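You operate a simulated robot arm through the tools that you are given. There is no shell and no other tool. Be economical: measure what you need, move in short steps, check, and stop when the job is done.

You run a simulated robot arm. Do the job below in one go: nothing can be reset, and whatever is moved stays where it is left.

Task
Stop the weep at the pack's gland.
Fine: pump off, vent open to zero, then gland knob tight; vent shut, pump on; no oil shows at the gland; leave it running.

Only the result counts: the job must be done as asked and must still hold three seconds after the hand-in. Knocking over, shifting, dropping, spilling or breaking anything else fails it.

Robot
A 7-joint arm with a two-finger parallel gripper, fixed in place. Base frame: the origin is at the foot of the arm, x ahead of it, y to its left, z up. Lengths are in cm, angles in rad, forces in N, time in s.
With the tool pointing down near the work surface it reaches from about 22 to 68 cm from the base axis. Its first joint turns from -1.152 to 1.152 rad. Payload 2.4 kg.
Tool frame: the origin (TCP) lies between the finger pads and is the grasp point; the fingertips stand 3 cm ahead of it; z points along the fingers, y is the line along which they close. The gripper opens to 9.4 cm. The fingers are 2.8 cm wide and 1 cm thick; the gripper's body (5 by 9.6 cm) begins 5.5 cm behind the TCP.
Orientation is that of the tool frame in the base frame, as a unit quaternion [x, y, z, w]. With the fingers straight down and closing along the base's y, the tool's x points along the base's -x, its y along +y and its z along -z.

Tools
- The arm moves only by the tool drive_tool. Its argument "rows" is a list of rows, each a list of 7 numbers: the shift along the tool's x, y, z in mm, then the turn, a rotation vector about the tool's x, y, z in rad, then the finger opening in mm, from 0 to 94. In form: [[x, y, z, ax, ay, az, jaw], ...]. A call has 1 to 20 rows; each row shifts and turns the commanded pose from where the row before left it, along the tool's axes as they then stand. Each row takes 0.2 s and may step no farther than 5 cm and 0.15 rad from the row before; otherwise, or with a gripper value out of range, the whole call is refused. A pose out of reach is approached as far as the arm can. The call stops where the force on the tool passes 90 N (or 10 N more than at its start, if that is more) or the arm is blocked; 0.2 s more then pass. The fingers move at their own pace (about 15.3 cm/s each) and stop on an object; they squeeze with about 21 N. The grip force told is the motor's: it shows also when the fingers shut on nothing. Time passes only in rows, and 0.2 s behind the last, so rows that do not move let the fingers close. It gives the time, the measured TCP pose, the force on the tool (base axes), the opening and the grip force at its end, in the units of the frame above (readings bear some noise), with the torque about the TCP (base axes, N m) and any sound that the robot's microphone picked up.
- Cameras (640 x 400 px; columns grow to the right, rows downward): "scene" is fixed at [4.37, 46.32, 144.64]; the picture's right is [-0.79, -0.62, 0.00], its down [-0.30, 0.39, -0.87] and it looks along [0.54, -0.68, -0.49] (base axes); focal length 349 px, centre (320, 200). "wrist" rides on the gripper at [7.6, 1.4, -10.2] in the tool frame; the picture's right is [-0.18, 0.98, 0.00], its down [-0.75, -0.14, -0.64] and it looks along [-0.63, -0.12, 0.77] (tool axes); focal length 243 px, centre (320, 200). There is no depth. A picture from a camera that has moved, and an enlarged one, comes with that camera's place and axes in the base frame and with its lens. The place of the scene camera against the robot may be out by one fixed shift of up to 1.8 cm in any direction.
- get_image(camera): a new picture of that camera. The clock stands still meanwhile.
- zoom(camera, box): a new picture of the part [left, top, right, bottom] of that camera's present view, enlarged. The clock stands still meanwhile.
- job_done(): hands the job in; it is judged then, once.

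Go step by step. Nothing tells you positions but the pictures and the camera data: compare them with the known pose of the tool, close in by small moves and look again before you grip or let go. The budget is 120 turns and 68 pictures, counting those below and the enlarged ones. Unless the task says otherwise, let go and move clear before handing in, and close with one line.

The tools are called after ">>>" by a JSON object that holds its "method" and its "body". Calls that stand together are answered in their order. drive_tool: Moves the arm, as the interface text tells. Its arguments: {"type":"object","properties":{"rows":{"type":"array","items":{"type":"array","items":{"type":"number"}}}},"required":["rows"]} The other tools are called the same way: get_image (camera) takes a picture; zoom (camera, box) takes an enlarged picture of a part of a camera's view; job_done () hands the job in.

At the start:

```text
time: 0.0
ee_pos: [37.1, -13.79, 114.71]
ee_rot: [-0.001, 1.0, 0.0, 0.001]
wrist_force: [0.2, 0.2, -1.0]
torque: [0.02, 0.01, 0.0]
grip_width: 9.41
finger_force: 0.1
```

scene: 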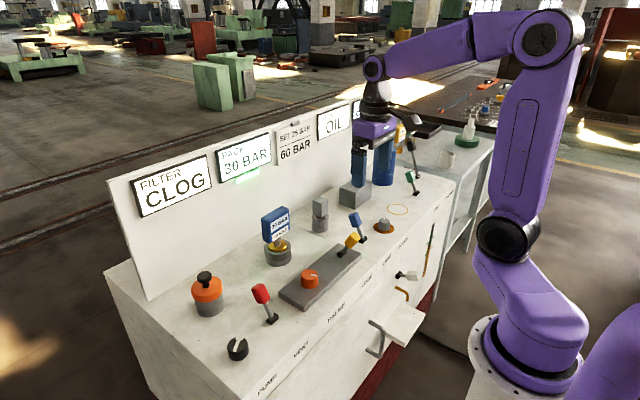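
wrist: 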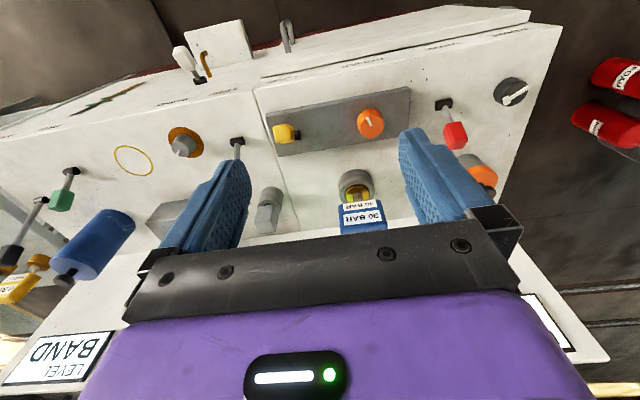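

I see a hydraulic pack bench with levers, knobs and displays. First I zoom in to read the labels.

>>> {"method": "zoom", "body": {"camera": "scene", "box": [180, 240, 360, 400]}}

>>> {"method": "zoom", "body": {"camera": "scene", "box": [300, 140, 460, 300]}}

>>> {"method": "zoom", "body": {"camera": "scene", "box": [120, 90, 380, 220]}}

>>> {"method": "zoom", "body": {"camera": "wrist", "box": [240, 20, 560, 220]}}

>>> {"method": "zoom", "body": {"camera": "wrist", "box": [0, 20, 320, 220]}}

```text
2.50 times, centred on (270, 320) of scene
camera zoom: at [4.37, 46.32, 144.64], right [-0.79, -0.62, 0.0], down [-0.3, 0.39, -0.87], along [0.54, -0.68, -0.49], focal length 871 px, centre (445, -100)
```

zoom: 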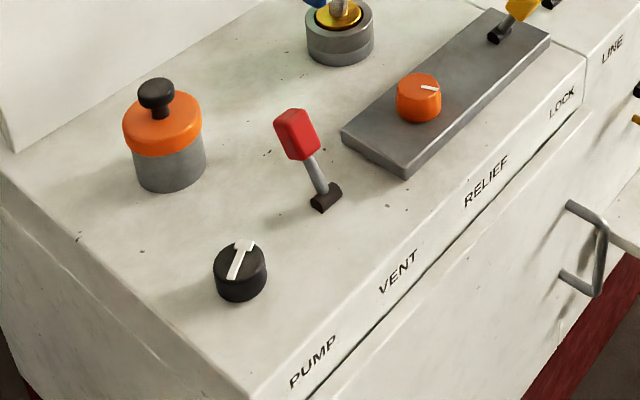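

```text
2.50 times, centred on (380, 220) of scene
camera zoom: at [4.37, 46.32, 144.64], right [-0.79, -0.62, 0.0], down [-0.3, 0.39, -0.87], along [0.54, -0.68, -0.49], focal length 871 px, centre (170, 150)
```

zoom: 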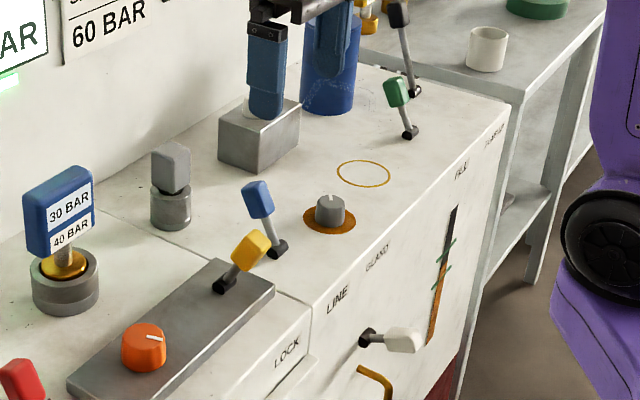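

```text
2.46 times, centred on (250, 155) of scene
camera zoom: at [4.37, 46.32, 144.64], right [-0.79, -0.62, 0.0], down [-0.3, 0.39, -0.87], along [0.54, -0.68, -0.49], focal length 858 px, centre (492, 311)
```

zoom: 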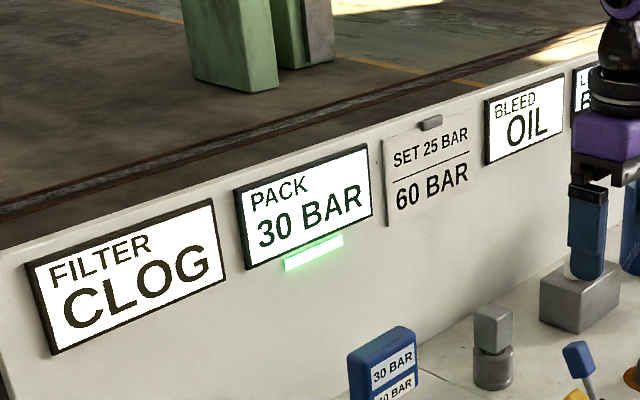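

```text
2.00 times, centred on (400, 120) of wrist
camera zoom: at [29.4, -12.41, 125.0], right [0.18, 0.98, 0.0], down [0.75, -0.14, 0.64], along [0.63, -0.12, -0.77], focal length 485 px, centre (160, 360)
```

zoom: 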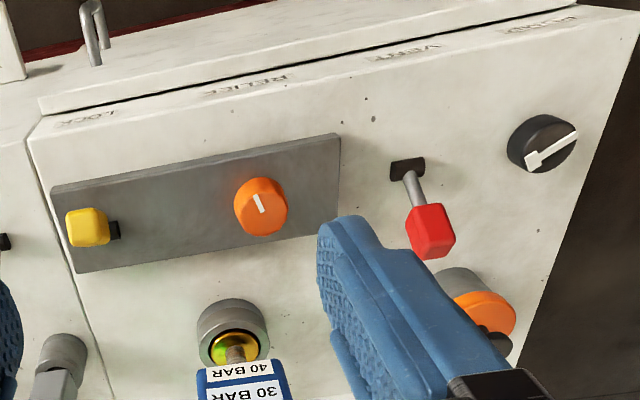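

```text
2.00 times, centred on (160, 120) of wrist
camera zoom: at [29.4, -12.41, 125.0], right [0.18, 0.98, 0.0], down [0.75, -0.14, 0.64], along [0.63, -0.12, -0.77], focal length 485 px, centre (640, 360)
```

zoom: 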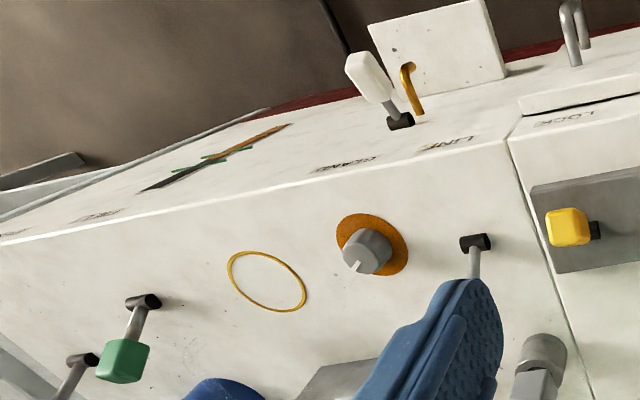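

The pump knob is near (48.6, 19), the vent lever base near (49.5, 8.2) and the gland knob near (47.7, -45), with the bench top at about z 76. I move closer to the pump knob and vent lever for a better look.

>>> {"method": "drive_tool", "body": {"rows": [[-10, 33, 20, 0, 0, 0, 60], [-10, 33, 20, 0, 0, 0, 60], [-10, 33, 20, 0, 0, 0, 60], [-10, 33, 20, 0, 0, 0, 60], [-10, 33, 20, 0, 0, 0, 60], [-10, 33, 20, 0, 0, 0, 60], [-10, 33, 20, 0, 0, 0, 60], [-10, 33, 20, 0, 0, 0, 60], [0, 33, 20, 0, 0, 0, 60], [0, 33, 20, 0, 0, 0, 60]]}}

>>> {"method": "get_image", "body": {"camera": "wrist"}}

```text
time: 2.2
ee_pos: [45.02, 19.21, 94.62]
ee_rot: [0.002, 1.0, 0.0, -0.001]
wrist_force: [0.0, 0.9, -0.2]
torque: [-0.03, 0.02, 0.01]
grip_width: 5.99
finger_force: 0.1
```

```text
60 pictures are left
camera wrist: at [37.36, 20.64, 104.9], right [0.19, 0.98, 0.0], down [0.75, -0.14, 0.64], along [0.63, -0.12, -0.77], focal length 243 px, centre (320, 200)
```

wrist: 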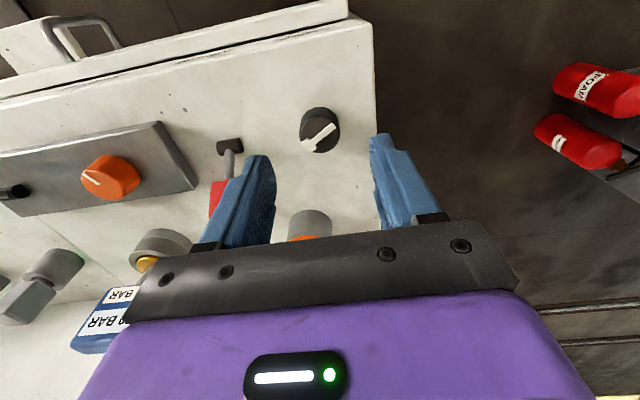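

The pump knob's top centre is about (48.5, 18.6, 79). I look at its pointer more closely.

>>> {"method": "zoom", "body": {"camera": "wrist", "box": [270, 90, 370, 160]}}

>>> {"method": "zoom", "body": {"camera": "scene", "box": [200, 320, 280, 370]}}

```text
5.71 times, centred on (320, 125) of wrist
camera zoom: at [37.36, 20.64, 104.9], right [0.19, 0.98, 0.0], down [0.75, -0.14, 0.64], along [0.63, -0.12, -0.77], focal length 1386 px, centre (320, 629)
```

zoom: 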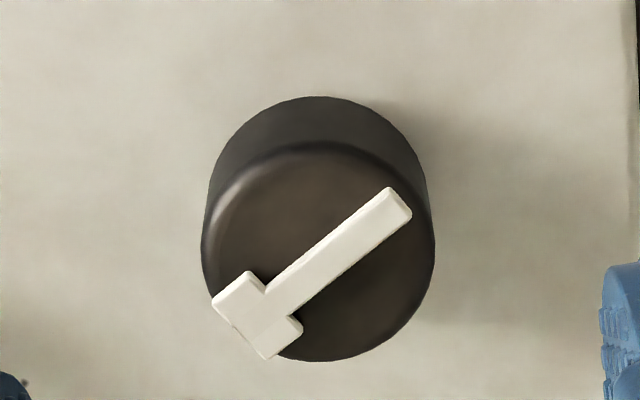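

```text
8.00 times, centred on (240, 345) of scene
camera zoom: at [4.37, 46.32, 144.64], right [-0.79, -0.62, 0.0], down [-0.3, 0.39, -0.87], along [0.54, -0.68, -0.49], focal length 2788 px, centre (960, -960)
```

zoom: 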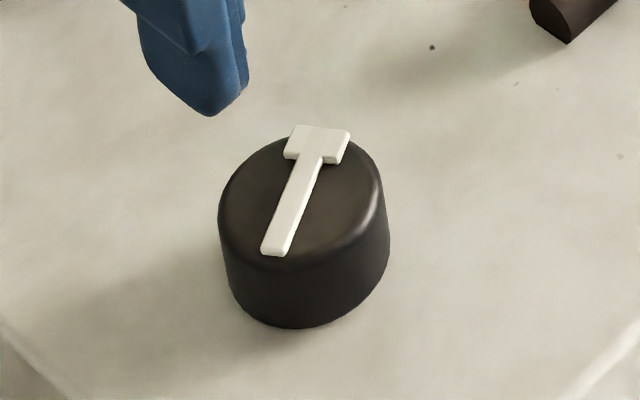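

The wide end of the pointer is aimed forward and right. I position the open gripper over the knob and check alignment.

>>> {"method": "drive_tool", "body": {"rows": [[-18, -3, 30, 0, 0, 0, 70], [-17, -3, 30, 0, 0, 0, 70], [0, 0, 40, 0, 0, 0, 70]]}}

>>> {"method": "get_image", "body": {"camera": "wrist"}}

>>> {"method": "zoom", "body": {"camera": "scene", "box": [160, 250, 320, 370]}}

```text
time: 3.0
ee_pos: [48.51, 18.6, 84.72]
ee_rot: [0.0, 1.0, 0.0, 0.001]
wrist_force: [0.1, -0.8, -0.3]
torque: [0.03, 0.04, 0.01]
grip_width: 7.01
finger_force: 0.1
```

```text
57 pictures are left
camera wrist: at [40.85, 20.01, 94.98], right [0.18, 0.98, 0.0], down [0.75, -0.14, 0.64], along [0.63, -0.12, -0.77], focal length 243 px, centre (320, 200)
```

wrist: 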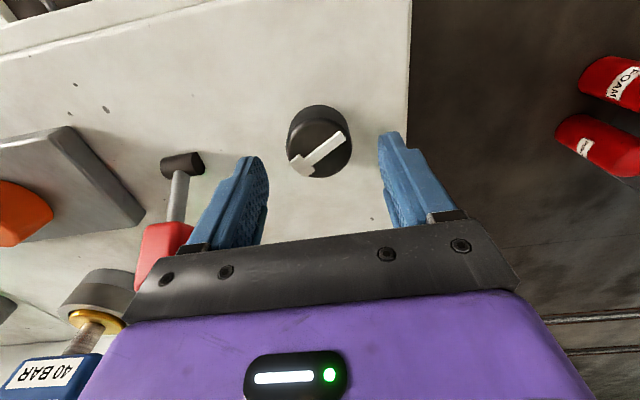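

```text
3.33 times, centred on (240, 310) of scene
camera zoom: at [4.37, 46.32, 144.64], right [-0.79, -0.62, 0.0], down [-0.3, 0.39, -0.87], along [0.54, -0.68, -0.49], focal length 1162 px, centre (587, -167)
```

zoom: 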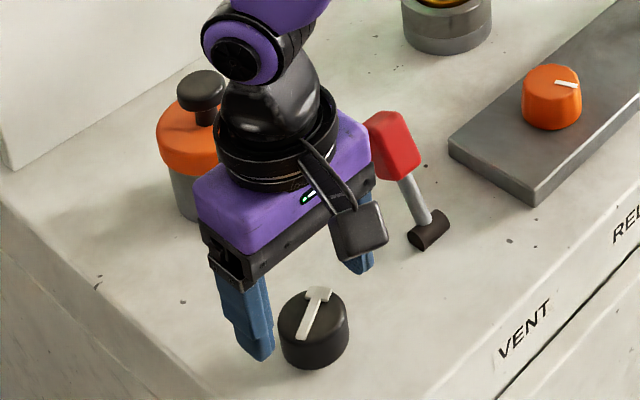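

The knob seems slightly farther forward than I took it. I step lower and 5 mm forward, then look again.

>>> {"method": "drive_tool", "body": {"rows": [[-5, -1, 25, 0, 0, 0, 70]]}}

>>> {"method": "zoom", "body": {"camera": "wrist", "box": [220, 80, 460, 230]}}

>>> {"method": "zoom", "body": {"camera": "scene", "box": [180, 290, 300, 370]}}

```text
time: 3.4
ee_pos: [49.09, 18.47, 82.33]
ee_rot: [0.0, 1.0, 0.0, 0.0]
wrist_force: [0.0, 0.8, -0.2]
torque: [0.0, -0.02, -0.03]
grip_width: 7.03
finger_force: 0.1
```

```text
2.67 times, centred on (340, 155) of wrist
camera zoom: at [41.36, 19.92, 92.54], right [0.18, 0.98, 0.0], down [0.75, -0.14, 0.64], along [0.63, -0.12, -0.77], focal length 647 px, centre (267, 320)
```

zoom: 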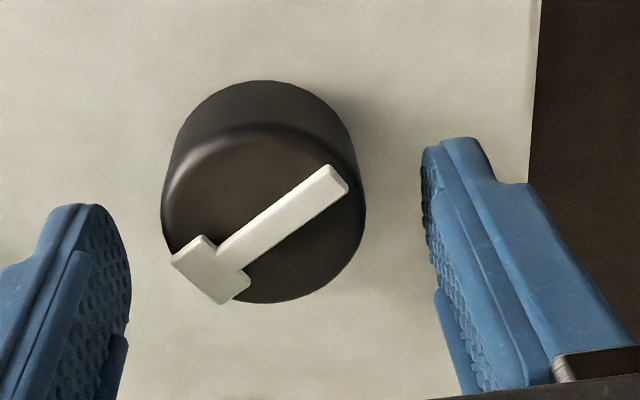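

```text
5.00 times, centred on (240, 330) of scene
camera zoom: at [4.37, 46.32, 144.64], right [-0.79, -0.62, 0.0], down [-0.3, 0.39, -0.87], along [0.54, -0.68, -0.49], focal length 1743 px, centre (720, -450)
```

zoom: 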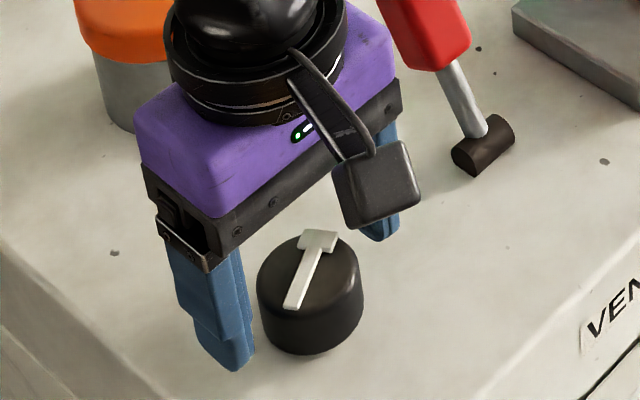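

Alignment is good to within a few mm. I lower around the knob and close.

>>> {"method": "drive_tool", "body": {"rows": [[0, -1, 12, 0, 0, 0, 70], [0, 0, 11, 0, 0, 0, 70], [0, 0, 0, 0, 0, 0, 30], [0, 0, 0, 0, 0, 0, 30]]}}

```text
time: 4.0
ee_pos: [49.14, 18.41, 81.06]
ee_rot: [0.0, 1.0, 0.0, 0.0]
wrist_force: [-4.4, 0.2, 17.2]
torque: [0.02, 0.1, 0.04]
grip_width: 4.71
finger_force: 14.5
stopped in row 3: the force on the tool passed its limit at 119 N (the readings are from after the stop); the commanded pose is now the measured one
```

The fingertips touched the bench top, so the surface is at about z 78. I reopen, lift 3 mm and regrip.

>>> {"method": "drive_tool", "body": {"rows": [[0, 0, 0, 0, 0, 0, 62], [0, 0, -3, 0, 0, 0, 62], [0, 0, 0, 0, 0, 0, 30], [0, 0, 0, 0, 0, 0, 30]]}}

>>> {"method": "zoom", "body": {"camera": "scene", "box": [120, 90, 380, 250]}}

```text
time: 5.0
ee_pos: [49.02, 18.54, 81.11]
ee_rot: [-0.001, 1.0, -0.001, -0.002]
wrist_force: [-2.1, 1.5, -18.5]
torque: [-0.1, -0.81, -0.05]
grip_width: 4.64
finger_force: 45.0
```

```text
2.46 times, centred on (250, 170) of scene
camera zoom: at [4.39, 46.34, 144.63], right [-0.79, -0.62, 0.0], down [-0.3, 0.39, -0.87], along [0.54, -0.68, -0.49], focal length 858 px, centre (492, 274)
```

zoom: 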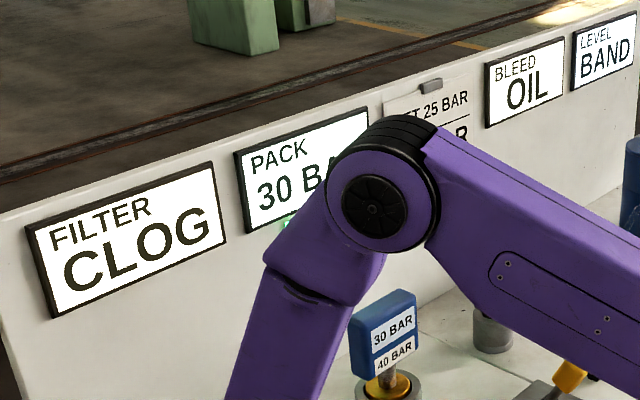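

The knob is held. I try turning it counter-clockwise a little and read the torque.

>>> {"method": "drive_tool", "body": {"rows": [[0, 0, 2, 0, 0, 0, 30], [0, 0, 0, 0, 0, -0.1, 30], [0, 0, 0, 0, 0, -0.1, 30]]}}

```text
time: 5.8
ee_pos: [49.07, 18.64, 81.07]
ee_rot: [-0.101, 0.995, 0.0, -0.001]
wrist_force: [-17.4, 7.5, 15.2]
torque: [-0.03, 1.24, -0.06]
grip_width: 4.63
finger_force: 45.5
```

It turns easily; I continue in the same direction.

>>> {"method": "drive_tool", "body": {"rows": [[0, 0, -1, 0, 0, -0.12, 30], [0, 0, 0, 0, 0, -0.12, 30], [0, 0, 0, 0, 0, -0.12, 30], [0, 0, 0, 0, 0, -0.12, 30]]}}

>>> {"method": "zoom", "body": {"camera": "wrist", "box": [220, 80, 460, 230]}}

>>> {"method": "zoom", "body": {"camera": "scene", "box": [120, 90, 380, 250]}}

```text
time: 6.8
ee_pos: [48.95, 18.67, 81.07]
ee_rot: [-0.338, 0.941, -0.001, -0.001]
wrist_force: [-27.9, 20.2, 7.0]
torque: [0.34, -0.08, -0.16]
grip_width: 4.64
finger_force: 44.7
```

```text
2.67 times, centred on (340, 155) of wrist
camera zoom: at [42.08, 15.1, 91.33], right [-0.48, 0.88, 0.0], down [0.67, 0.37, 0.64], along [0.56, 0.31, -0.77], focal length 647 px, centre (267, 320)
```

zoom: 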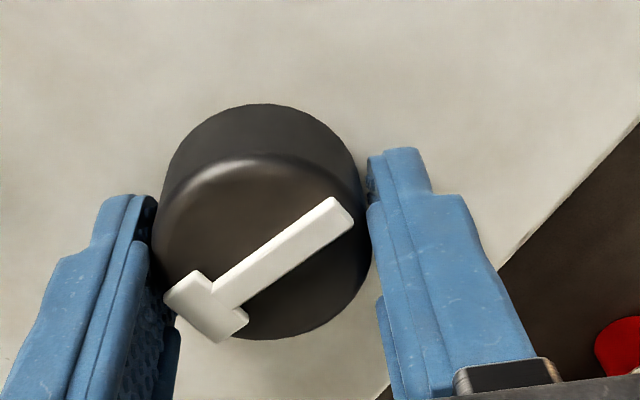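

```text
2.46 times, centred on (250, 170) of scene
camera zoom: at [4.29, 46.36, 144.63], right [-0.79, -0.62, 0.0], down [-0.3, 0.39, -0.87], along [0.54, -0.68, -0.49], focal length 858 px, centre (492, 274)
```

zoom: 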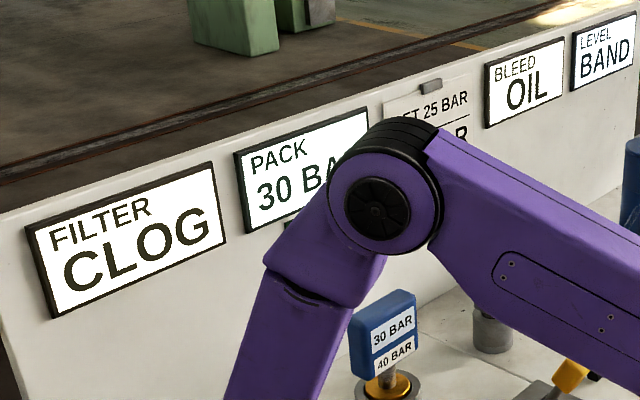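

The green lamp under the PACK display appears to have gone out. I turn a bit more to reach the stop.

>>> {"method": "drive_tool", "body": {"rows": [[0, 0, 0, 0, 0, -0.1, 30], [0, 0, 0, 0, 0, -0.1, 30], [0, 0, 0, 0, 0, -0.1, 30]]}}

```text
time: 7.6
ee_pos: [48.7, 18.78, 80.89]
ee_rot: [-0.473, 0.881, 0.0, -0.006]
wrist_force: [-36.6, 19.7, 8.9]
torque: [-0.06, 0.16, -1.14]
grip_width: 4.52
finger_force: 45.2
```

The torque shows the end stop. I let go, rise and check the knob and the lamp.

>>> {"method": "drive_tool", "body": {"rows": [[0, 0, 0, 0, 0, 0, 70], [0, 0, 0, 0, 0, 0, 70], [0, 0, -40, 0, 0, 0, 70], [0, 0, -40, 0, 0, 0, 70], [30, 0, -40, 0, 0, 0.1, 70], [30, 0, 0, 0, 0, 0.15, 70], [0, 0, 0, 0, 0, 0.15, 70]]}}

>>> {"method": "get_image", "body": {"camera": "wrist"}}

>>> {"method": "get_image", "body": {"camera": "scene"}}

```text
time: 9.2
ee_pos: [45.61, 13.71, 93.06]
ee_rot: [-0.285, 0.959, -0.001, -0.001]
wrist_force: [0.8, -0.4, 0.8]
torque: [0.0, -0.01, -0.06]
grip_width: 7.02
finger_force: 0.0
```

```text
50 pictures are left
camera wrist: at [38.32, 10.66, 103.28], right [-0.38, 0.92, 0.0], down [0.71, 0.29, 0.64], along [0.59, 0.24, -0.77], focal length 243 px, centre (320, 200)
```

wrist: 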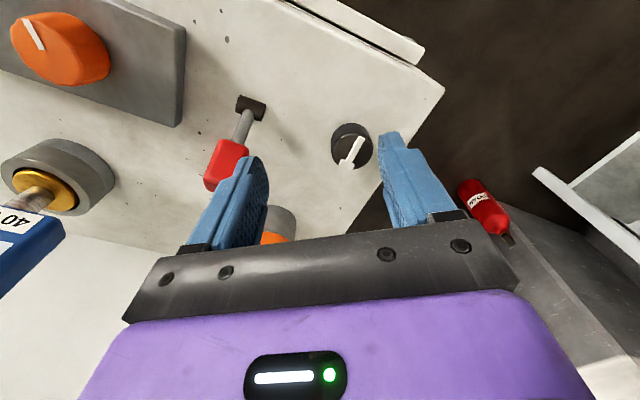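

```text
49 pictures are left
```

scene: 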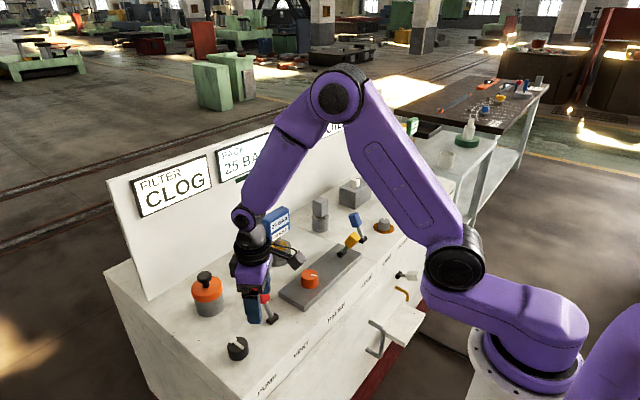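

The PACK display shows a drop to 25 BAR with the pump off. The red vent lever has its head at about (51.8, 7.3, 85) and its pivot at about (48.8, 7.4, 78.3); I straighten the tool and move above the head.

>>> {"method": "drive_tool", "body": {"rows": [[0, 0, 0, 0, 0, 0.1445, 60], [0, 0, 0, 0, 0, 0.1445, 60], [0, 0, 0, 0, 0, 0.1445, 60], [0, 0, 0, 0, 0, 0.1445, 60], [-20, -32, 0, 0, 0, 0, 60], [-20, -32, 0, 0, 0, 0, 60]]}}

>>> {"method": "get_image", "body": {"camera": "wrist"}}

>>> {"method": "zoom", "body": {"camera": "scene", "box": [180, 140, 340, 340]}}

```text
time: 10.6
ee_pos: [49.56, 7.14, 92.95]
ee_rot: [0.001, 1.0, 0.0, -0.001]
wrist_force: [-0.4, -0.5, -1.2]
torque: [-0.02, 0.02, 0.06]
grip_width: 5.98
finger_force: 0.1
```

```text
48 pictures are left
camera wrist: at [41.96, 8.63, 103.31], right [0.18, 0.98, 0.0], down [0.75, -0.14, 0.64], along [0.63, -0.12, -0.77], focal length 243 px, centre (320, 200)
```

wrist: 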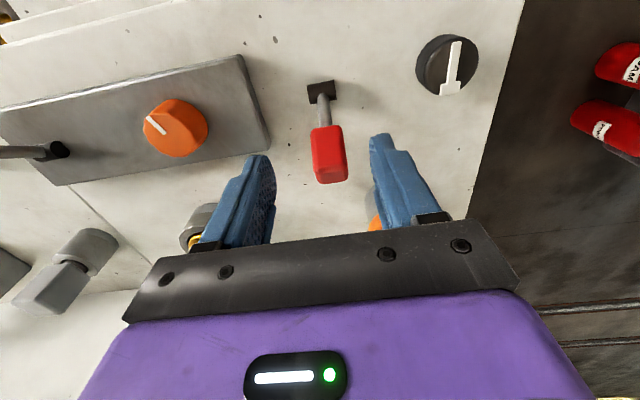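

```text
2.00 times, centred on (260, 240) of scene
camera zoom: at [4.37, 46.32, 144.64], right [-0.79, -0.62, 0.0], down [-0.3, 0.39, -0.87], along [0.54, -0.68, -0.49], focal length 697 px, centre (440, 120)
```

zoom: 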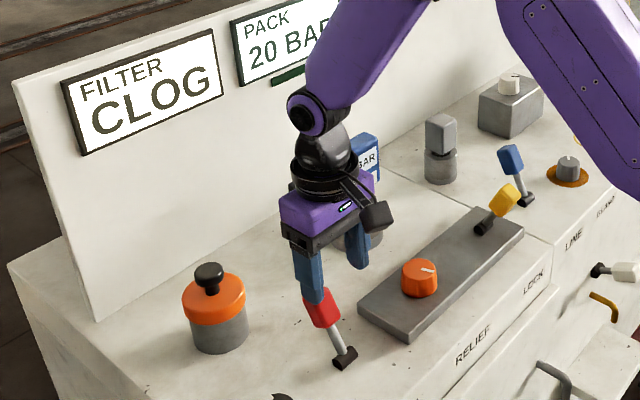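

The pressure is decaying (20 BAR now). I lower around the red lever head and grip it.

>>> {"method": "drive_tool", "body": {"rows": [[-24, 2, 20, 0, 0, 0, 60], [0, 0, 25, 0, 0, 0, 60], [0, 0, 20, 0, 0, 0, 60], [0, 0, 0, 0, 0, 0, 10], [0, 0, 0, 0, 0, 0, 10]]}}

>>> {"method": "get_image", "body": {"camera": "wrist"}}

```text
time: 11.8
ee_pos: [51.97, 7.47, 86.77]
ee_rot: [0.0, 1.0, 0.0, -0.001]
wrist_force: [-1.3, -4.0, 1.7]
torque: [-0.02, 0.17, -0.12]
grip_width: 3.22
finger_force: 44.6
```

```text
46 pictures are left
camera wrist: at [44.37, 8.94, 96.87], right [0.18, 0.98, 0.0], down [0.75, -0.14, 0.64], along [0.63, -0.12, -0.77], focal length 243 px, centre (320, 200)
```

wrist: 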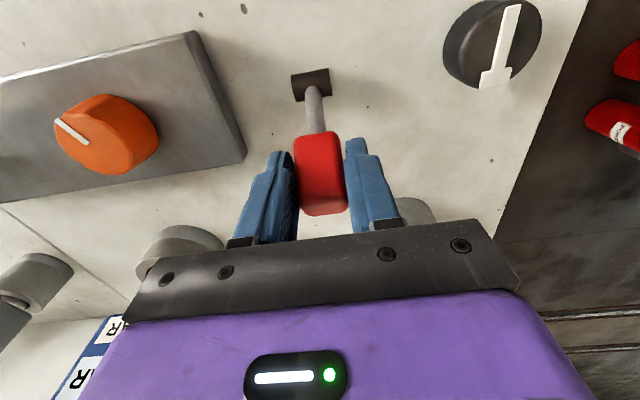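

The lever head is gripped. I draw it back towards the robot along its arc.

>>> {"method": "drive_tool", "body": {"rows": [[10, 0, -4, 0, 0, 0, 10], [12, 0, -3, 0, 0, 0, 10], [12, 0, 0, 0, 0, 0, 10], [12, 0, 1, 0, 0, 0, 10]]}}

```text
time: 12.8
ee_pos: [47.69, 7.54, 87.32]
ee_rot: [-0.002, 1.0, 0.002, 0.005]
wrist_force: [14.9, -1.4, 13.9]
torque: [-0.06, -1.16, 0.02]
grip_width: 3.24
finger_force: 45.7
```

>>> {"method": "drive_tool", "body": {"rows": [[8, 0, 2, 0, 0, 0, 10], [8, 0, 3, 0, 0, 0, 10], [4, 0, 2, 0, 0, 0, 10]]}}

>>> {"method": "get_image", "body": {"camera": "wrist"}}

>>> {"method": "zoom", "body": {"camera": "scene", "box": [180, 120, 340, 320]}}

```text
time: 13.6
ee_pos: [45.14, 7.36, 86.5]
ee_rot: [-0.001, 1.0, -0.001, -0.005]
wrist_force: [0.4, -0.3, -0.5]
torque: [0.01, 0.0, 0.01]
grip_width: 0.99
finger_force: 0.0
```

```text
45 pictures are left
camera wrist: at [37.58, 8.8, 96.73], right [0.18, 0.98, 0.0], down [0.76, -0.14, 0.64], along [0.63, -0.12, -0.77], focal length 243 px, centre (320, 200)
```

wrist: 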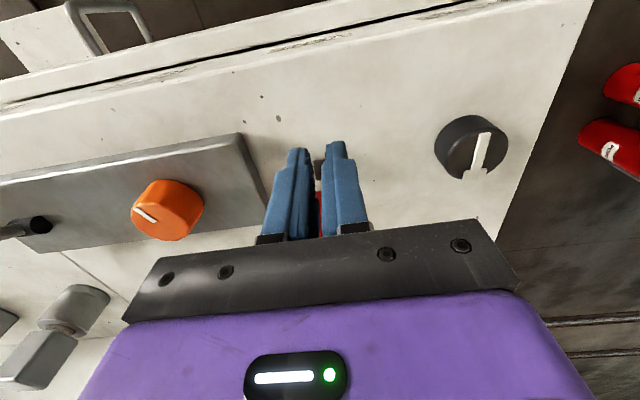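

```text
2.00 times, centred on (260, 220) of scene
camera zoom: at [4.37, 46.32, 144.64], right [-0.79, -0.62, 0.0], down [-0.3, 0.39, -0.87], along [0.54, -0.68, -0.49], focal length 697 px, centre (440, 160)
```

zoom: 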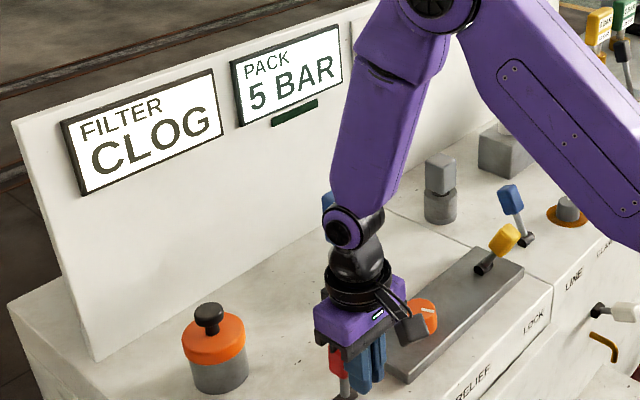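

The grip slipped off, but PACK now shows 5 BAR. I back off and look at where the lever stands.

>>> {"method": "drive_tool", "body": {"rows": [[20, 0, -20, 0, 0, 0, 10], [0, 0, -40, 0, 0, 0, 60]]}}

>>> {"method": "get_image", "body": {"camera": "wrist"}}

>>> {"method": "zoom", "body": {"camera": "scene", "box": [180, 120, 340, 320]}}

```text
time: 14.2
ee_pos: [43.44, 7.42, 92.63]
ee_rot: [-0.001, 1.0, 0.0, -0.001]
wrist_force: [-0.1, -0.1, 0.5]
torque: [-0.04, -0.02, 0.0]
grip_width: 6.0
finger_force: 0.1
```

```text
43 pictures are left
camera wrist: at [35.7, 8.84, 102.86], right [0.18, 0.98, 0.0], down [0.76, -0.14, 0.64], along [0.63, -0.12, -0.77], focal length 243 px, centre (320, 200)
```

wrist: 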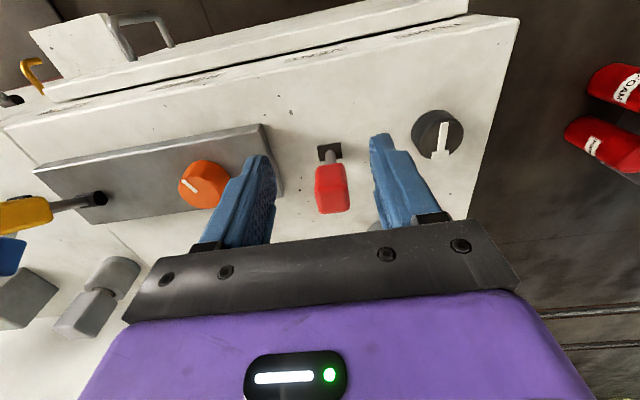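

```text
2.00 times, centred on (260, 220) of scene
camera zoom: at [4.37, 46.32, 144.64], right [-0.79, -0.62, 0.0], down [-0.3, 0.39, -0.87], along [0.54, -0.68, -0.49], focal length 697 px, centre (440, 160)
```

zoom: 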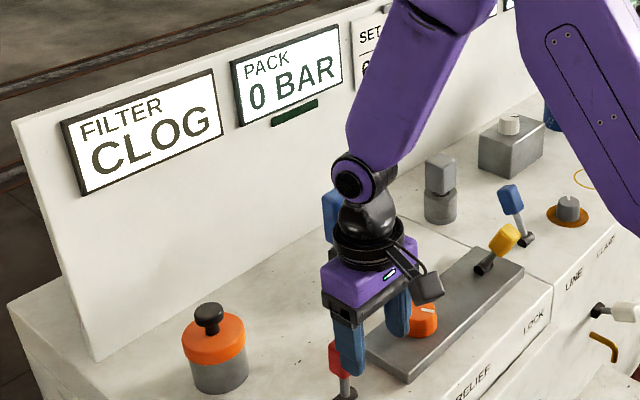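

Pressure reads 0 BAR and the lever stands upright (head about x 49). To be sure the vent is fully open, I go behind the lever with closed fingers and push it on towards the robot.

>>> {"method": "drive_tool", "body": {"rows": [[-33, 0, -5, 0, 0, 0, 0], [-33, 0, 0, 0, 0, 0, 0], [-33, 0, 0, 0, 0, 0, 0], [0, 0, 30, 0, 0, 0, 0], [0, 0, 33, 0, 0, 0, 0]]}}

>>> {"method": "drive_tool", "body": {"rows": [[8, 0, 0, 0, 0, 0, 0], [8, 0, 0, 0, 0, 0, 0], [8, 0, 0, 0, 0, 0, 0], [8, 0, 0, 0, 0, 0, 0], [8, 0, 0, 0, 0, 0, 0]]}}

```text
time: 15.4
ee_pos: [53.43, 7.31, 86.69]
ee_rot: [-0.001, 1.0, 0.0, -0.001]
wrist_force: [0.2, 0.0, -0.3]
torque: [-0.02, 0.02, -0.01]
grip_width: 0.0
finger_force: 21.0
```

```text
time: 16.6
ee_pos: [49.39, 7.52, 86.62]
ee_rot: [-0.001, 1.0, 0.0, -0.001]
wrist_force: [4.2, 0.1, 4.9]
torque: [-0.02, -0.07, 0.01]
grip_width: 0.02
finger_force: 21.1
```

>>> {"method": "drive_tool", "body": {"rows": [[6, 0, 0, 0, 0, 0, 0], [6, 0, 2, 0, 0, 0, 0], [6, 0, 2, 0, 0, 0, 0], [6, 0, 2, 0, 0, 0, 0]]}}

>>> {"method": "get_image", "body": {"camera": "wrist"}}

```text
time: 17.6
ee_pos: [48.98, 7.45, 86.76]
ee_rot: [0.001, 0.999, 0.006, 0.032]
wrist_force: [61.1, -22.7, 39.0]
torque: [-1.1, -1.39, 0.07]
grip_width: 0.01
finger_force: 21.1
```

```text
41 pictures are left
camera wrist: at [40.75, 8.87, 96.56], right [0.19, 0.98, 0.02], down [0.71, -0.15, 0.69], along [0.68, -0.11, -0.73], focal length 243 px, centre (320, 200)
```

wrist: 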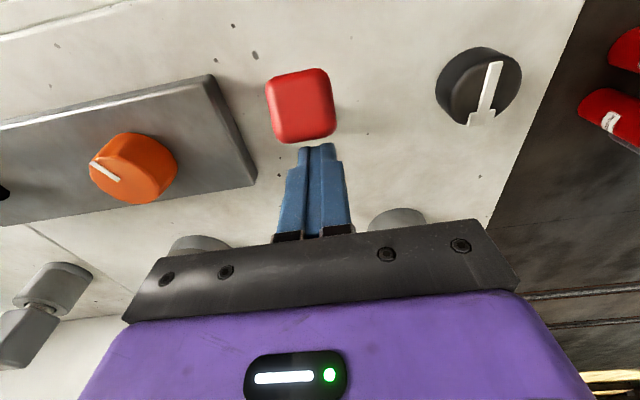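

The lever is at its open end stop. I back off, rise and go across to the gland knob.

>>> {"method": "drive_tool", "body": {"rows": [[-45, 0, -5, 0, 0, 0, 0], [0, 0, -45, 0, 0, 0, 0], [0, 0, -45, 0, 0, 0, 0], [0, 0, -40, 0, 0, 0, 40], [10, -45, 0, 0, 0, 0, 60], [10, -45, 0, 0, 0, 0, 60], [10, -45, 0, 0, 0, 0, 60], [10, -45, 0, 0, 0, 0, 60], [10, -45, 0, 0, 0, 0, 60], [10, -45, 0, 0, 0, 0, 60], [10, -45, 0, 0, 0, 0, 60], [10, -45, 0, 0, 0, 0, 60], [10, -45, 0, 0, 0, 0, 60], [10, -45, 0, 0, 0, 0, 60], [0, -45, 0, 0, 0, 0, 60]]}}

>>> {"method": "get_image", "body": {"camera": "wrist"}}

>>> {"method": "get_image", "body": {"camera": "scene"}}

```text
time: 20.8
ee_pos: [41.27, -42.0, 99.34]
ee_rot: [-0.001, 1.0, 0.0, 0.0]
wrist_force: [-1.0, 0.3, 0.3]
torque: [0.02, -0.02, 0.0]
grip_width: 5.99
finger_force: 0.0
```

```text
40 pictures are left
camera wrist: at [33.64, -40.6, 109.6], right [0.18, 0.98, 0.0], down [0.75, -0.14, 0.64], along [0.63, -0.12, -0.77], focal length 243 px, centre (320, 200)
```

wrist: 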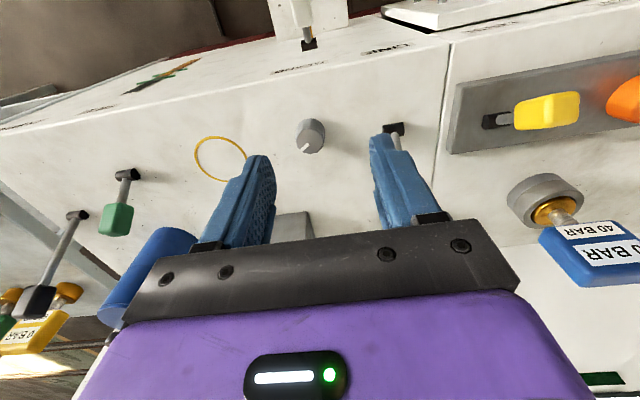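

```text
39 pictures are left
```

scene: 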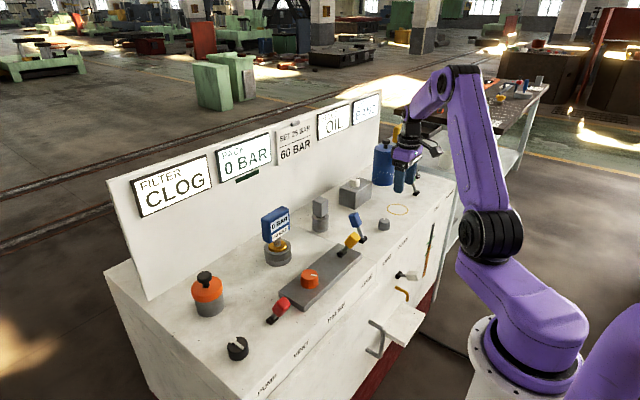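

The oil patch has gone with pressure at 0. The gland knob is at about (47, -44.2); I move over it and look closely.

>>> {"method": "drive_tool", "body": {"rows": [[-26, -11, 45, 0, 0, 0, 55], [-26, -11, 45, 0, 0, 0, 55], [-4, 0, 35, 0, 0, 0, 55]]}}

>>> {"method": "zoom", "body": {"camera": "wrist", "box": [200, 80, 440, 230]}}

>>> {"method": "zoom", "body": {"camera": "scene", "box": [330, 180, 430, 250]}}

```text
refused: row 1 steps farther than a row can; nothing moved
```

```text
2.67 times, centred on (320, 155) of wrist
camera zoom: at [33.64, -40.6, 109.6], right [0.18, 0.98, 0.0], down [0.75, -0.14, 0.64], along [0.63, -0.12, -0.77], focal length 647 px, centre (320, 320)
```

zoom: 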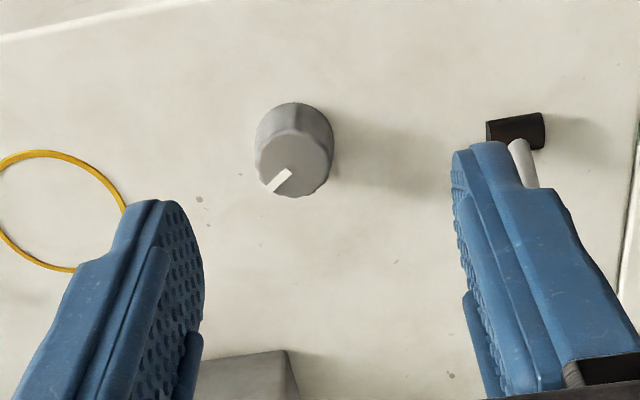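

```text
5.71 times, centred on (380, 215) of scene
camera zoom: at [4.37, 46.32, 144.64], right [-0.79, -0.62, 0.0], down [-0.3, 0.39, -0.87], along [0.54, -0.68, -0.49], focal length 1992 px, centre (-23, 114)
```

zoom: 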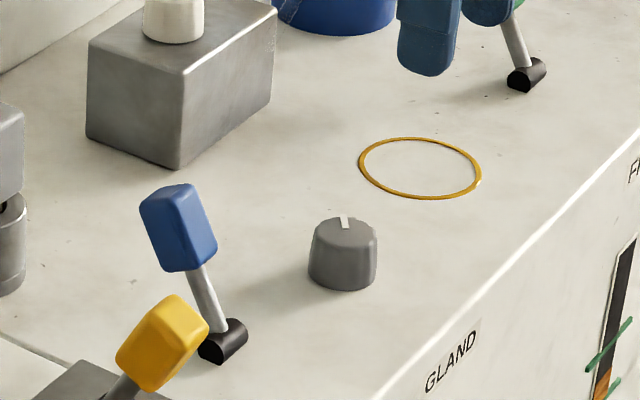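

The gland knob's top is at about (47.3, -44.5), about z 80.7. I repeat the approach in smaller steps, pre-turning the tool counter-clockwise to leave travel for tightening clockwise.

>>> {"method": "drive_tool", "body": {"rows": [[-20, -8, 30, 0, 0, 0, 55], [-20, -8, 30, 0, 0, 0, 55], [-20, -9, 30, 0, 0, 0, 55], [0, 0, 30, 0, 0, 0, 55]]}}

>>> {"method": "zoom", "body": {"camera": "wrist", "box": [200, 80, 440, 230]}}

```text
time: 21.8
ee_pos: [47.47, -44.7, 87.68]
ee_rot: [-0.001, 1.0, 0.0, 0.0]
wrist_force: [0.0, 0.8, 0.3]
torque: [0.02, -0.02, 0.01]
grip_width: 5.51
finger_force: 0.1
```

```text
2.67 times, centred on (320, 155) of wrist
camera zoom: at [39.87, -43.24, 97.79], right [0.18, 0.98, 0.0], down [0.75, -0.14, 0.64], along [0.63, -0.12, -0.77], focal length 647 px, centre (320, 320)
```

zoom: 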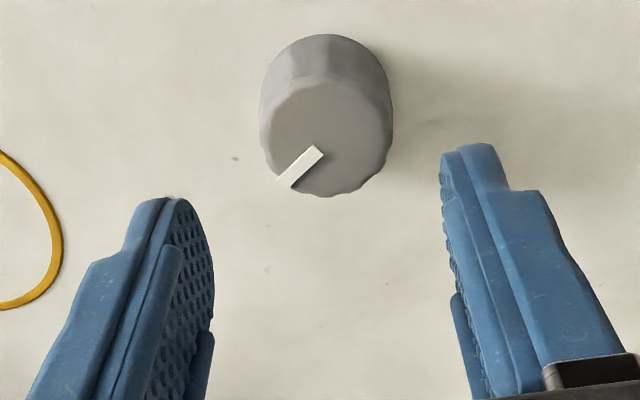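

Centred to within 2–3 mm. I pre-turn, then lower around the knob and close.

>>> {"method": "drive_tool", "body": {"rows": [[1, 2, 0, 0, 0, -0.14, 60], [0, 0, 0, 0, 0, -0.14, 60], [0, 0, 0, 0, 0, -0.14, 60], [0, 0, 0, 0, 0, -0.14, 60], [0, 0, 0, 0, 0, -0.14, 60], [0, 0, 30, 0, 0, 0, 60]]}}

>>> {"method": "get_image", "body": {"camera": "wrist"}}

```text
time: 23.2
ee_pos: [47.53, -44.39, 84.62]
ee_rot: [-0.345, 0.939, -0.001, -0.001]
wrist_force: [0.3, 0.4, -0.3]
torque: [0.0, 0.0, 0.03]
grip_width: 5.98
finger_force: 0.1
```

```text
35 pictures are left
camera wrist: at [40.69, -48.2, 94.81], right [-0.5, 0.87, 0.0], down [0.67, 0.38, 0.64], along [0.56, 0.32, -0.77], focal length 243 px, centre (320, 200)
```

wrist: 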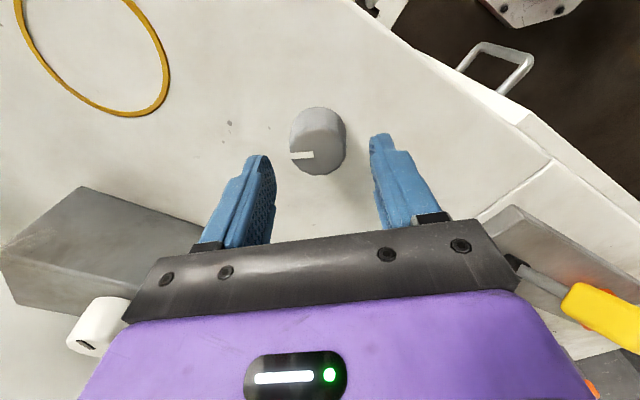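

>>> {"method": "drive_tool", "body": {"rows": [[0, 0, 15, 0, 0, 0, 60], [0, 0, 13, 0, 0, 0, 60], [0, 0, 0, 0, 0, 0, 15], [0, 0, 0, 0, 0, 0, 15]]}}

```text
time: 24.2
ee_pos: [47.51, -44.51, 81.88]
ee_rot: [-0.344, 0.939, -0.002, 0.001]
wrist_force: [8.3, -8.8, -5.7]
torque: [-0.39, -0.41, 0.01]
grip_width: 3.83
finger_force: 45.3
```

The knob is held. I turn it clockwise to tighten, watching the torque.

>>> {"method": "drive_tool", "body": {"rows": [[0, 0, 0, 0, 0, 0.1, 15], [0, 0, 0, 0, 0, 0.1, 15], [0, 0, 0, 0, 0, 0.1, 15], [0, 0, 0, 0, 0, 0.1, 15]]}}

>>> {"method": "zoom", "body": {"camera": "wrist", "box": [200, 80, 440, 230]}}

```text
time: 25.2
ee_pos: [47.49, -44.53, 81.83]
ee_rot: [-0.151, 0.989, -0.002, 0.001]
wrist_force: [14.7, -13.2, -1.4]
torque: [-0.55, 0.66, 0.01]
grip_width: 3.83
finger_force: 45.1
```

```text
2.67 times, centred on (320, 155) of wrist
camera zoom: at [39.73, -45.31, 92.07], right [-0.12, 0.99, 0.0], down [0.76, 0.09, 0.64], along [0.64, 0.07, -0.77], focal length 647 px, centre (320, 320)
```

zoom: 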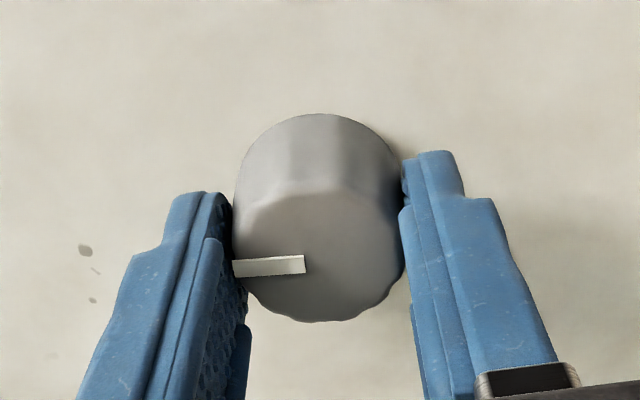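

The knob follows freely. I continue clockwise.

>>> {"method": "drive_tool", "body": {"rows": [[0, 0, 0, 0, 0, 0.1, 15], [0, 0, 0, 0, 0, 0.1, 15], [0, 0, 0, 0, 0, 0.1, 15], [0, 0, 0, 0, 0, 0.1, 15], [0, 0, 0, 0, 0, 0.1, 15]]}}

>>> {"method": "drive_tool", "body": {"rows": [[0, 0, 0, 0, 0, 0.1, 15], [0, 0, 0, 0, 0, 0.1, 15], [0, 0, 0, 0, 0, 0.1, 15]]}}

```text
time: 26.4
ee_pos: [47.54, -44.5, 81.87]
ee_rot: [0.101, 0.995, -0.002, 0.002]
wrist_force: [16.7, -12.4, -2.7]
torque: [-0.56, -0.01, 0.02]
grip_width: 3.79
finger_force: 44.9
```

```text
time: 27.2
ee_pos: [47.44, -44.6, 81.89]
ee_rot: [0.247, 0.969, -0.002, 0.003]
wrist_force: [16.2, -13.4, 3.1]
torque: [-0.12, 0.18, 0.07]
grip_width: 3.81
finger_force: 45.0
```

>>> {"method": "drive_tool", "body": {"rows": [[0, 0, 0, 0, 0, 0.1, 15], [0, 0, 0, 0, 0, 0.1, 15], [0, 0, 0, 0, 0, 0.1, 15]]}}

>>> {"method": "drive_tool", "body": {"rows": [[0, 0, 0, 0, 0, 0.1, 15], [0, 0, 0, 0, 0, 0.1, 15], [0, 0, 0, 0, 0, 0.1, 15]]}}

>>> {"method": "zoom", "body": {"camera": "wrist", "box": [200, 80, 440, 230]}}

```text
time: 28.0
ee_pos: [47.41, -44.49, 81.94]
ee_rot: [0.389, 0.921, -0.001, 0.001]
wrist_force: [6.3, -6.0, 14.3]
torque: [-0.61, -0.51, 0.02]
grip_width: 3.8
finger_force: 44.5
```

```text
time: 28.8
ee_pos: [47.39, -44.36, 81.88]
ee_rot: [0.522, 0.853, 0.0, -0.001]
wrist_force: [2.1, -3.1, 19.5]
torque: [-0.04, -0.09, 1.03]
grip_width: 3.77
finger_force: 45.3
```

```text
2.67 times, centred on (320, 155) of wrist
camera zoom: at [45.18, -36.86, 92.08], right [0.96, 0.28, 0.0], down [0.22, -0.73, 0.64], along [0.18, -0.62, -0.77], focal length 647 px, centre (320, 320)
```

zoom: 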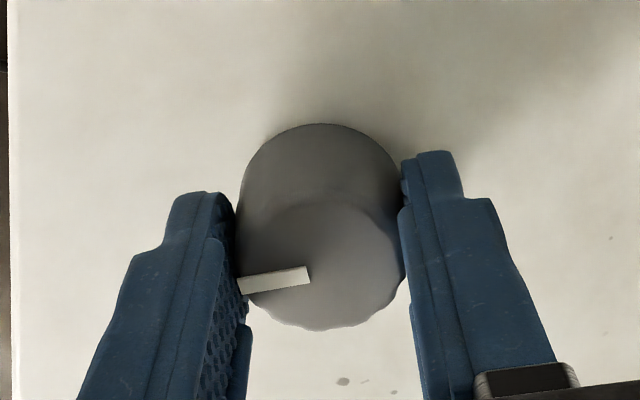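

Torque has risen to about 1 N m, the tight stop. One more nudge to confirm.

>>> {"method": "drive_tool", "body": {"rows": [[0, 0, 0, 0, 0, 0.1, 15], [0, 0, 0, 0, 0, 0, 15]]}}

>>> {"method": "zoom", "body": {"camera": "wrist", "box": [200, 80, 440, 230]}}

```text
time: 29.4
ee_pos: [47.43, -44.33, 81.84]
ee_rot: [0.564, 0.826, 0.0, -0.001]
wrist_force: [-1.6, 0.4, 17.8]
torque: [0.14, 0.16, 0.78]
grip_width: 3.85
finger_force: 44.9
```

```text
2.67 times, centred on (320, 155) of wrist
camera zoom: at [45.94, -36.64, 92.02], right [0.98, 0.19, 0.0], down [0.14, -0.75, 0.64], along [0.12, -0.63, -0.77], focal length 647 px, centre (320, 320)
```

zoom: 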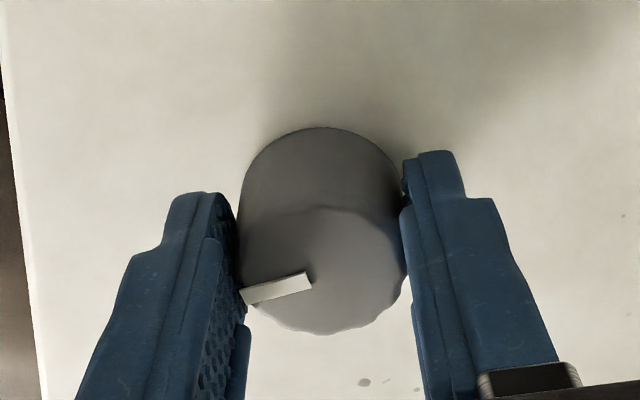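

The grip now slips on the knob, so the gland is tight. I let go, rise, straighten the tool and return to the vent lever on its robot side.

>>> {"method": "drive_tool", "body": {"rows": [[0, 0, 0, 0, 0, 0, 70], [0, 0, 0, 0, 0, 0, 70], [0, 0, -43, 0, 0, 0, 70], [0, 0, -43, 0, 0, -0.15, 60], [0, 0, -43, 0, 0, -0.15, 40], [0, 0, -43, 0, 0, -0.15, 0], [0, 0, 0, 0, 0, -0.15, 0], [0, 0, 0, 0, 0, -0.15, 0], [0, 0, 0, 0, 0, -0.15, 0], [0, 0, 0, 0, 0, -0.15, 0], [0, 0, 0, 0, 0, -0.15, 0]]}}

>>> {"method": "get_image", "body": {"camera": "wrist"}}

```text
time: 31.8
ee_pos: [47.39, -44.42, 99.05]
ee_rot: [-0.002, 1.0, -0.001, -0.001]
wrist_force: [-0.6, 0.4, -0.5]
torque: [-0.05, 0.01, 0.0]
grip_width: 0.0
finger_force: 20.6
```

```text
31 pictures are left
camera wrist: at [39.8, -42.88, 109.29], right [0.18, 0.98, 0.0], down [0.75, -0.14, 0.64], along [0.63, -0.12, -0.77], focal length 243 px, centre (320, 200)
```

wrist: 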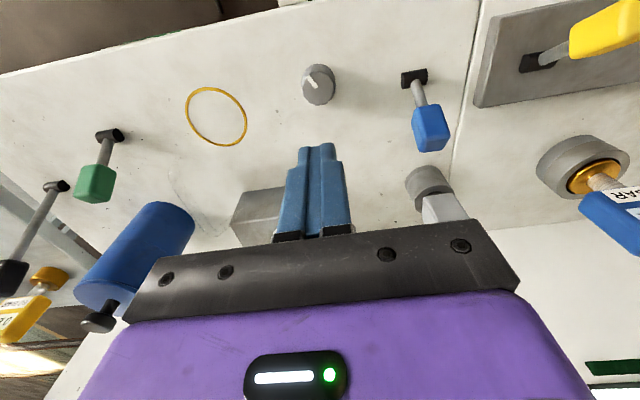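

The gland mark has turned about a quarter turn clockwise. I travel to the vent lever.

>>> {"method": "drive_tool", "body": {"rows": [[6, 43, 0, 0, 0, 0, 0], [6, 43, 0, 0, 0, 0, 0], [6, 43, 0, 0, 0, 0, 0], [6, 43, 0, 0, 0, 0, 0], [6, 43, 0, 0, 0, 0, 0], [6, 43, 0, 0, 0, 0, 0], [6, 43, 0, 0, 0, 0, 0], [6, 43, 0, 0, 0, 0, 0], [6, 43, 0, 0, 0, 0, 0], [6, 43, 0, 0, 0, 0, 0], [6, 43, 0, 0, 0, 0, 0], [6, 45, 0, 0, 0, 0, 0]]}}

>>> {"method": "get_image", "body": {"camera": "wrist"}}

```text
time: 34.4
ee_pos: [40.13, 7.51, 99.24]
ee_rot: [0.0, 1.0, 0.0, 0.0]
wrist_force: [0.9, -0.6, -0.5]
torque: [-0.01, 0.01, -0.02]
grip_width: 0.0
finger_force: 21.3
```

```text
30 pictures are left
camera wrist: at [32.46, 8.93, 109.45], right [0.18, 0.98, 0.0], down [0.75, -0.14, 0.64], along [0.63, -0.12, -0.77], focal length 243 px, centre (320, 200)
```

wrist: 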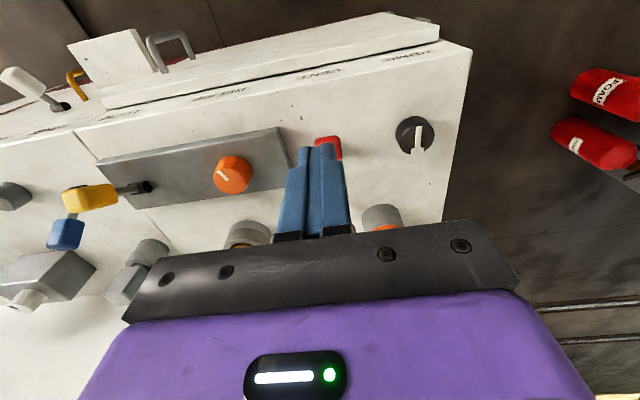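

The lever head is at about (45.2, 7.4, 85). I lower on its robot side and push it forward to shut.

>>> {"method": "drive_tool", "body": {"rows": [[0, 0, 42, 0, 0, 0, 0], [0, 0, 42, 0, 0, 0, 0], [0, 0, 40, 0, 0, 0, 0], [-10, 0, 0, 0, 0, 0, 0], [-10, 0, 0, 0, 0, 0, 0], [-10, 0, 0, 0, 0, 0, 0], [-10, 0, 0, 0, 0, 0, 0], [-10, 0, 0, 0, 0, 0, 0], [-10, 0, 0, 0, 0, 0, 0], [-10, 0, 0, 0, 0, 0, 0]]}}

>>> {"method": "drive_tool", "body": {"rows": [[-7, 0, 0, 0, 0, 0, 0], [-7, 0, 0, 0, 0, 0, 0], [-7, 0, 0, 0, 0, 0, 0], [-5, 0, 0, 0, 0, 0, 0]]}}

>>> {"method": "get_image", "body": {"camera": "wrist"}}

```text
time: 35.9
ee_pos: [42.5, 7.51, 86.74]
ee_rot: [-0.003, 1.0, -0.002, -0.016]
wrist_force: [-16.6, -0.6, 31.7]
torque: [0.03, -0.47, -0.01]
grip_width: 0.0
finger_force: 21.0
stopped in row 7: the force on the tool passed its limit at 108 N (the readings are from after the stop); the commanded pose is now the measured one
```

```text
time: 36.4
ee_pos: [42.56, 7.41, 86.8]
ee_rot: [-0.004, 1.0, -0.006, -0.028]
wrist_force: [-14.5, -1.0, 28.3]
torque: [0.11, -0.39, 0.07]
grip_width: 0.01
finger_force: 21.2
stopped in row 2: the force on the tool passed its limit at 100 N (the readings are from after the stop); the commanded pose is now the measured one
```

```text
29 pictures are left
camera wrist: at [35.4, 8.98, 97.43], right [0.18, 0.98, -0.02], down [0.79, -0.13, 0.6], along [0.59, -0.12, -0.8], focal length 243 px, centre (320, 200)
```

wrist: 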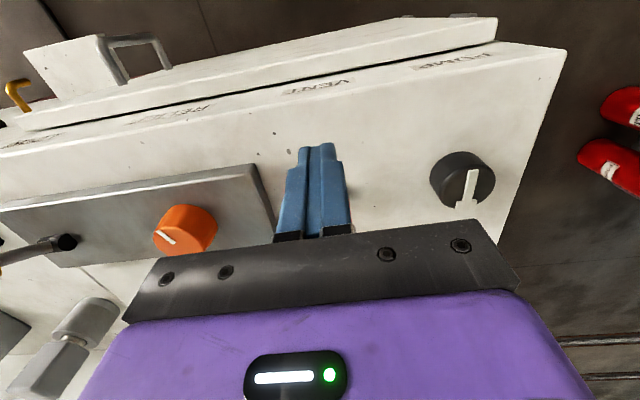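

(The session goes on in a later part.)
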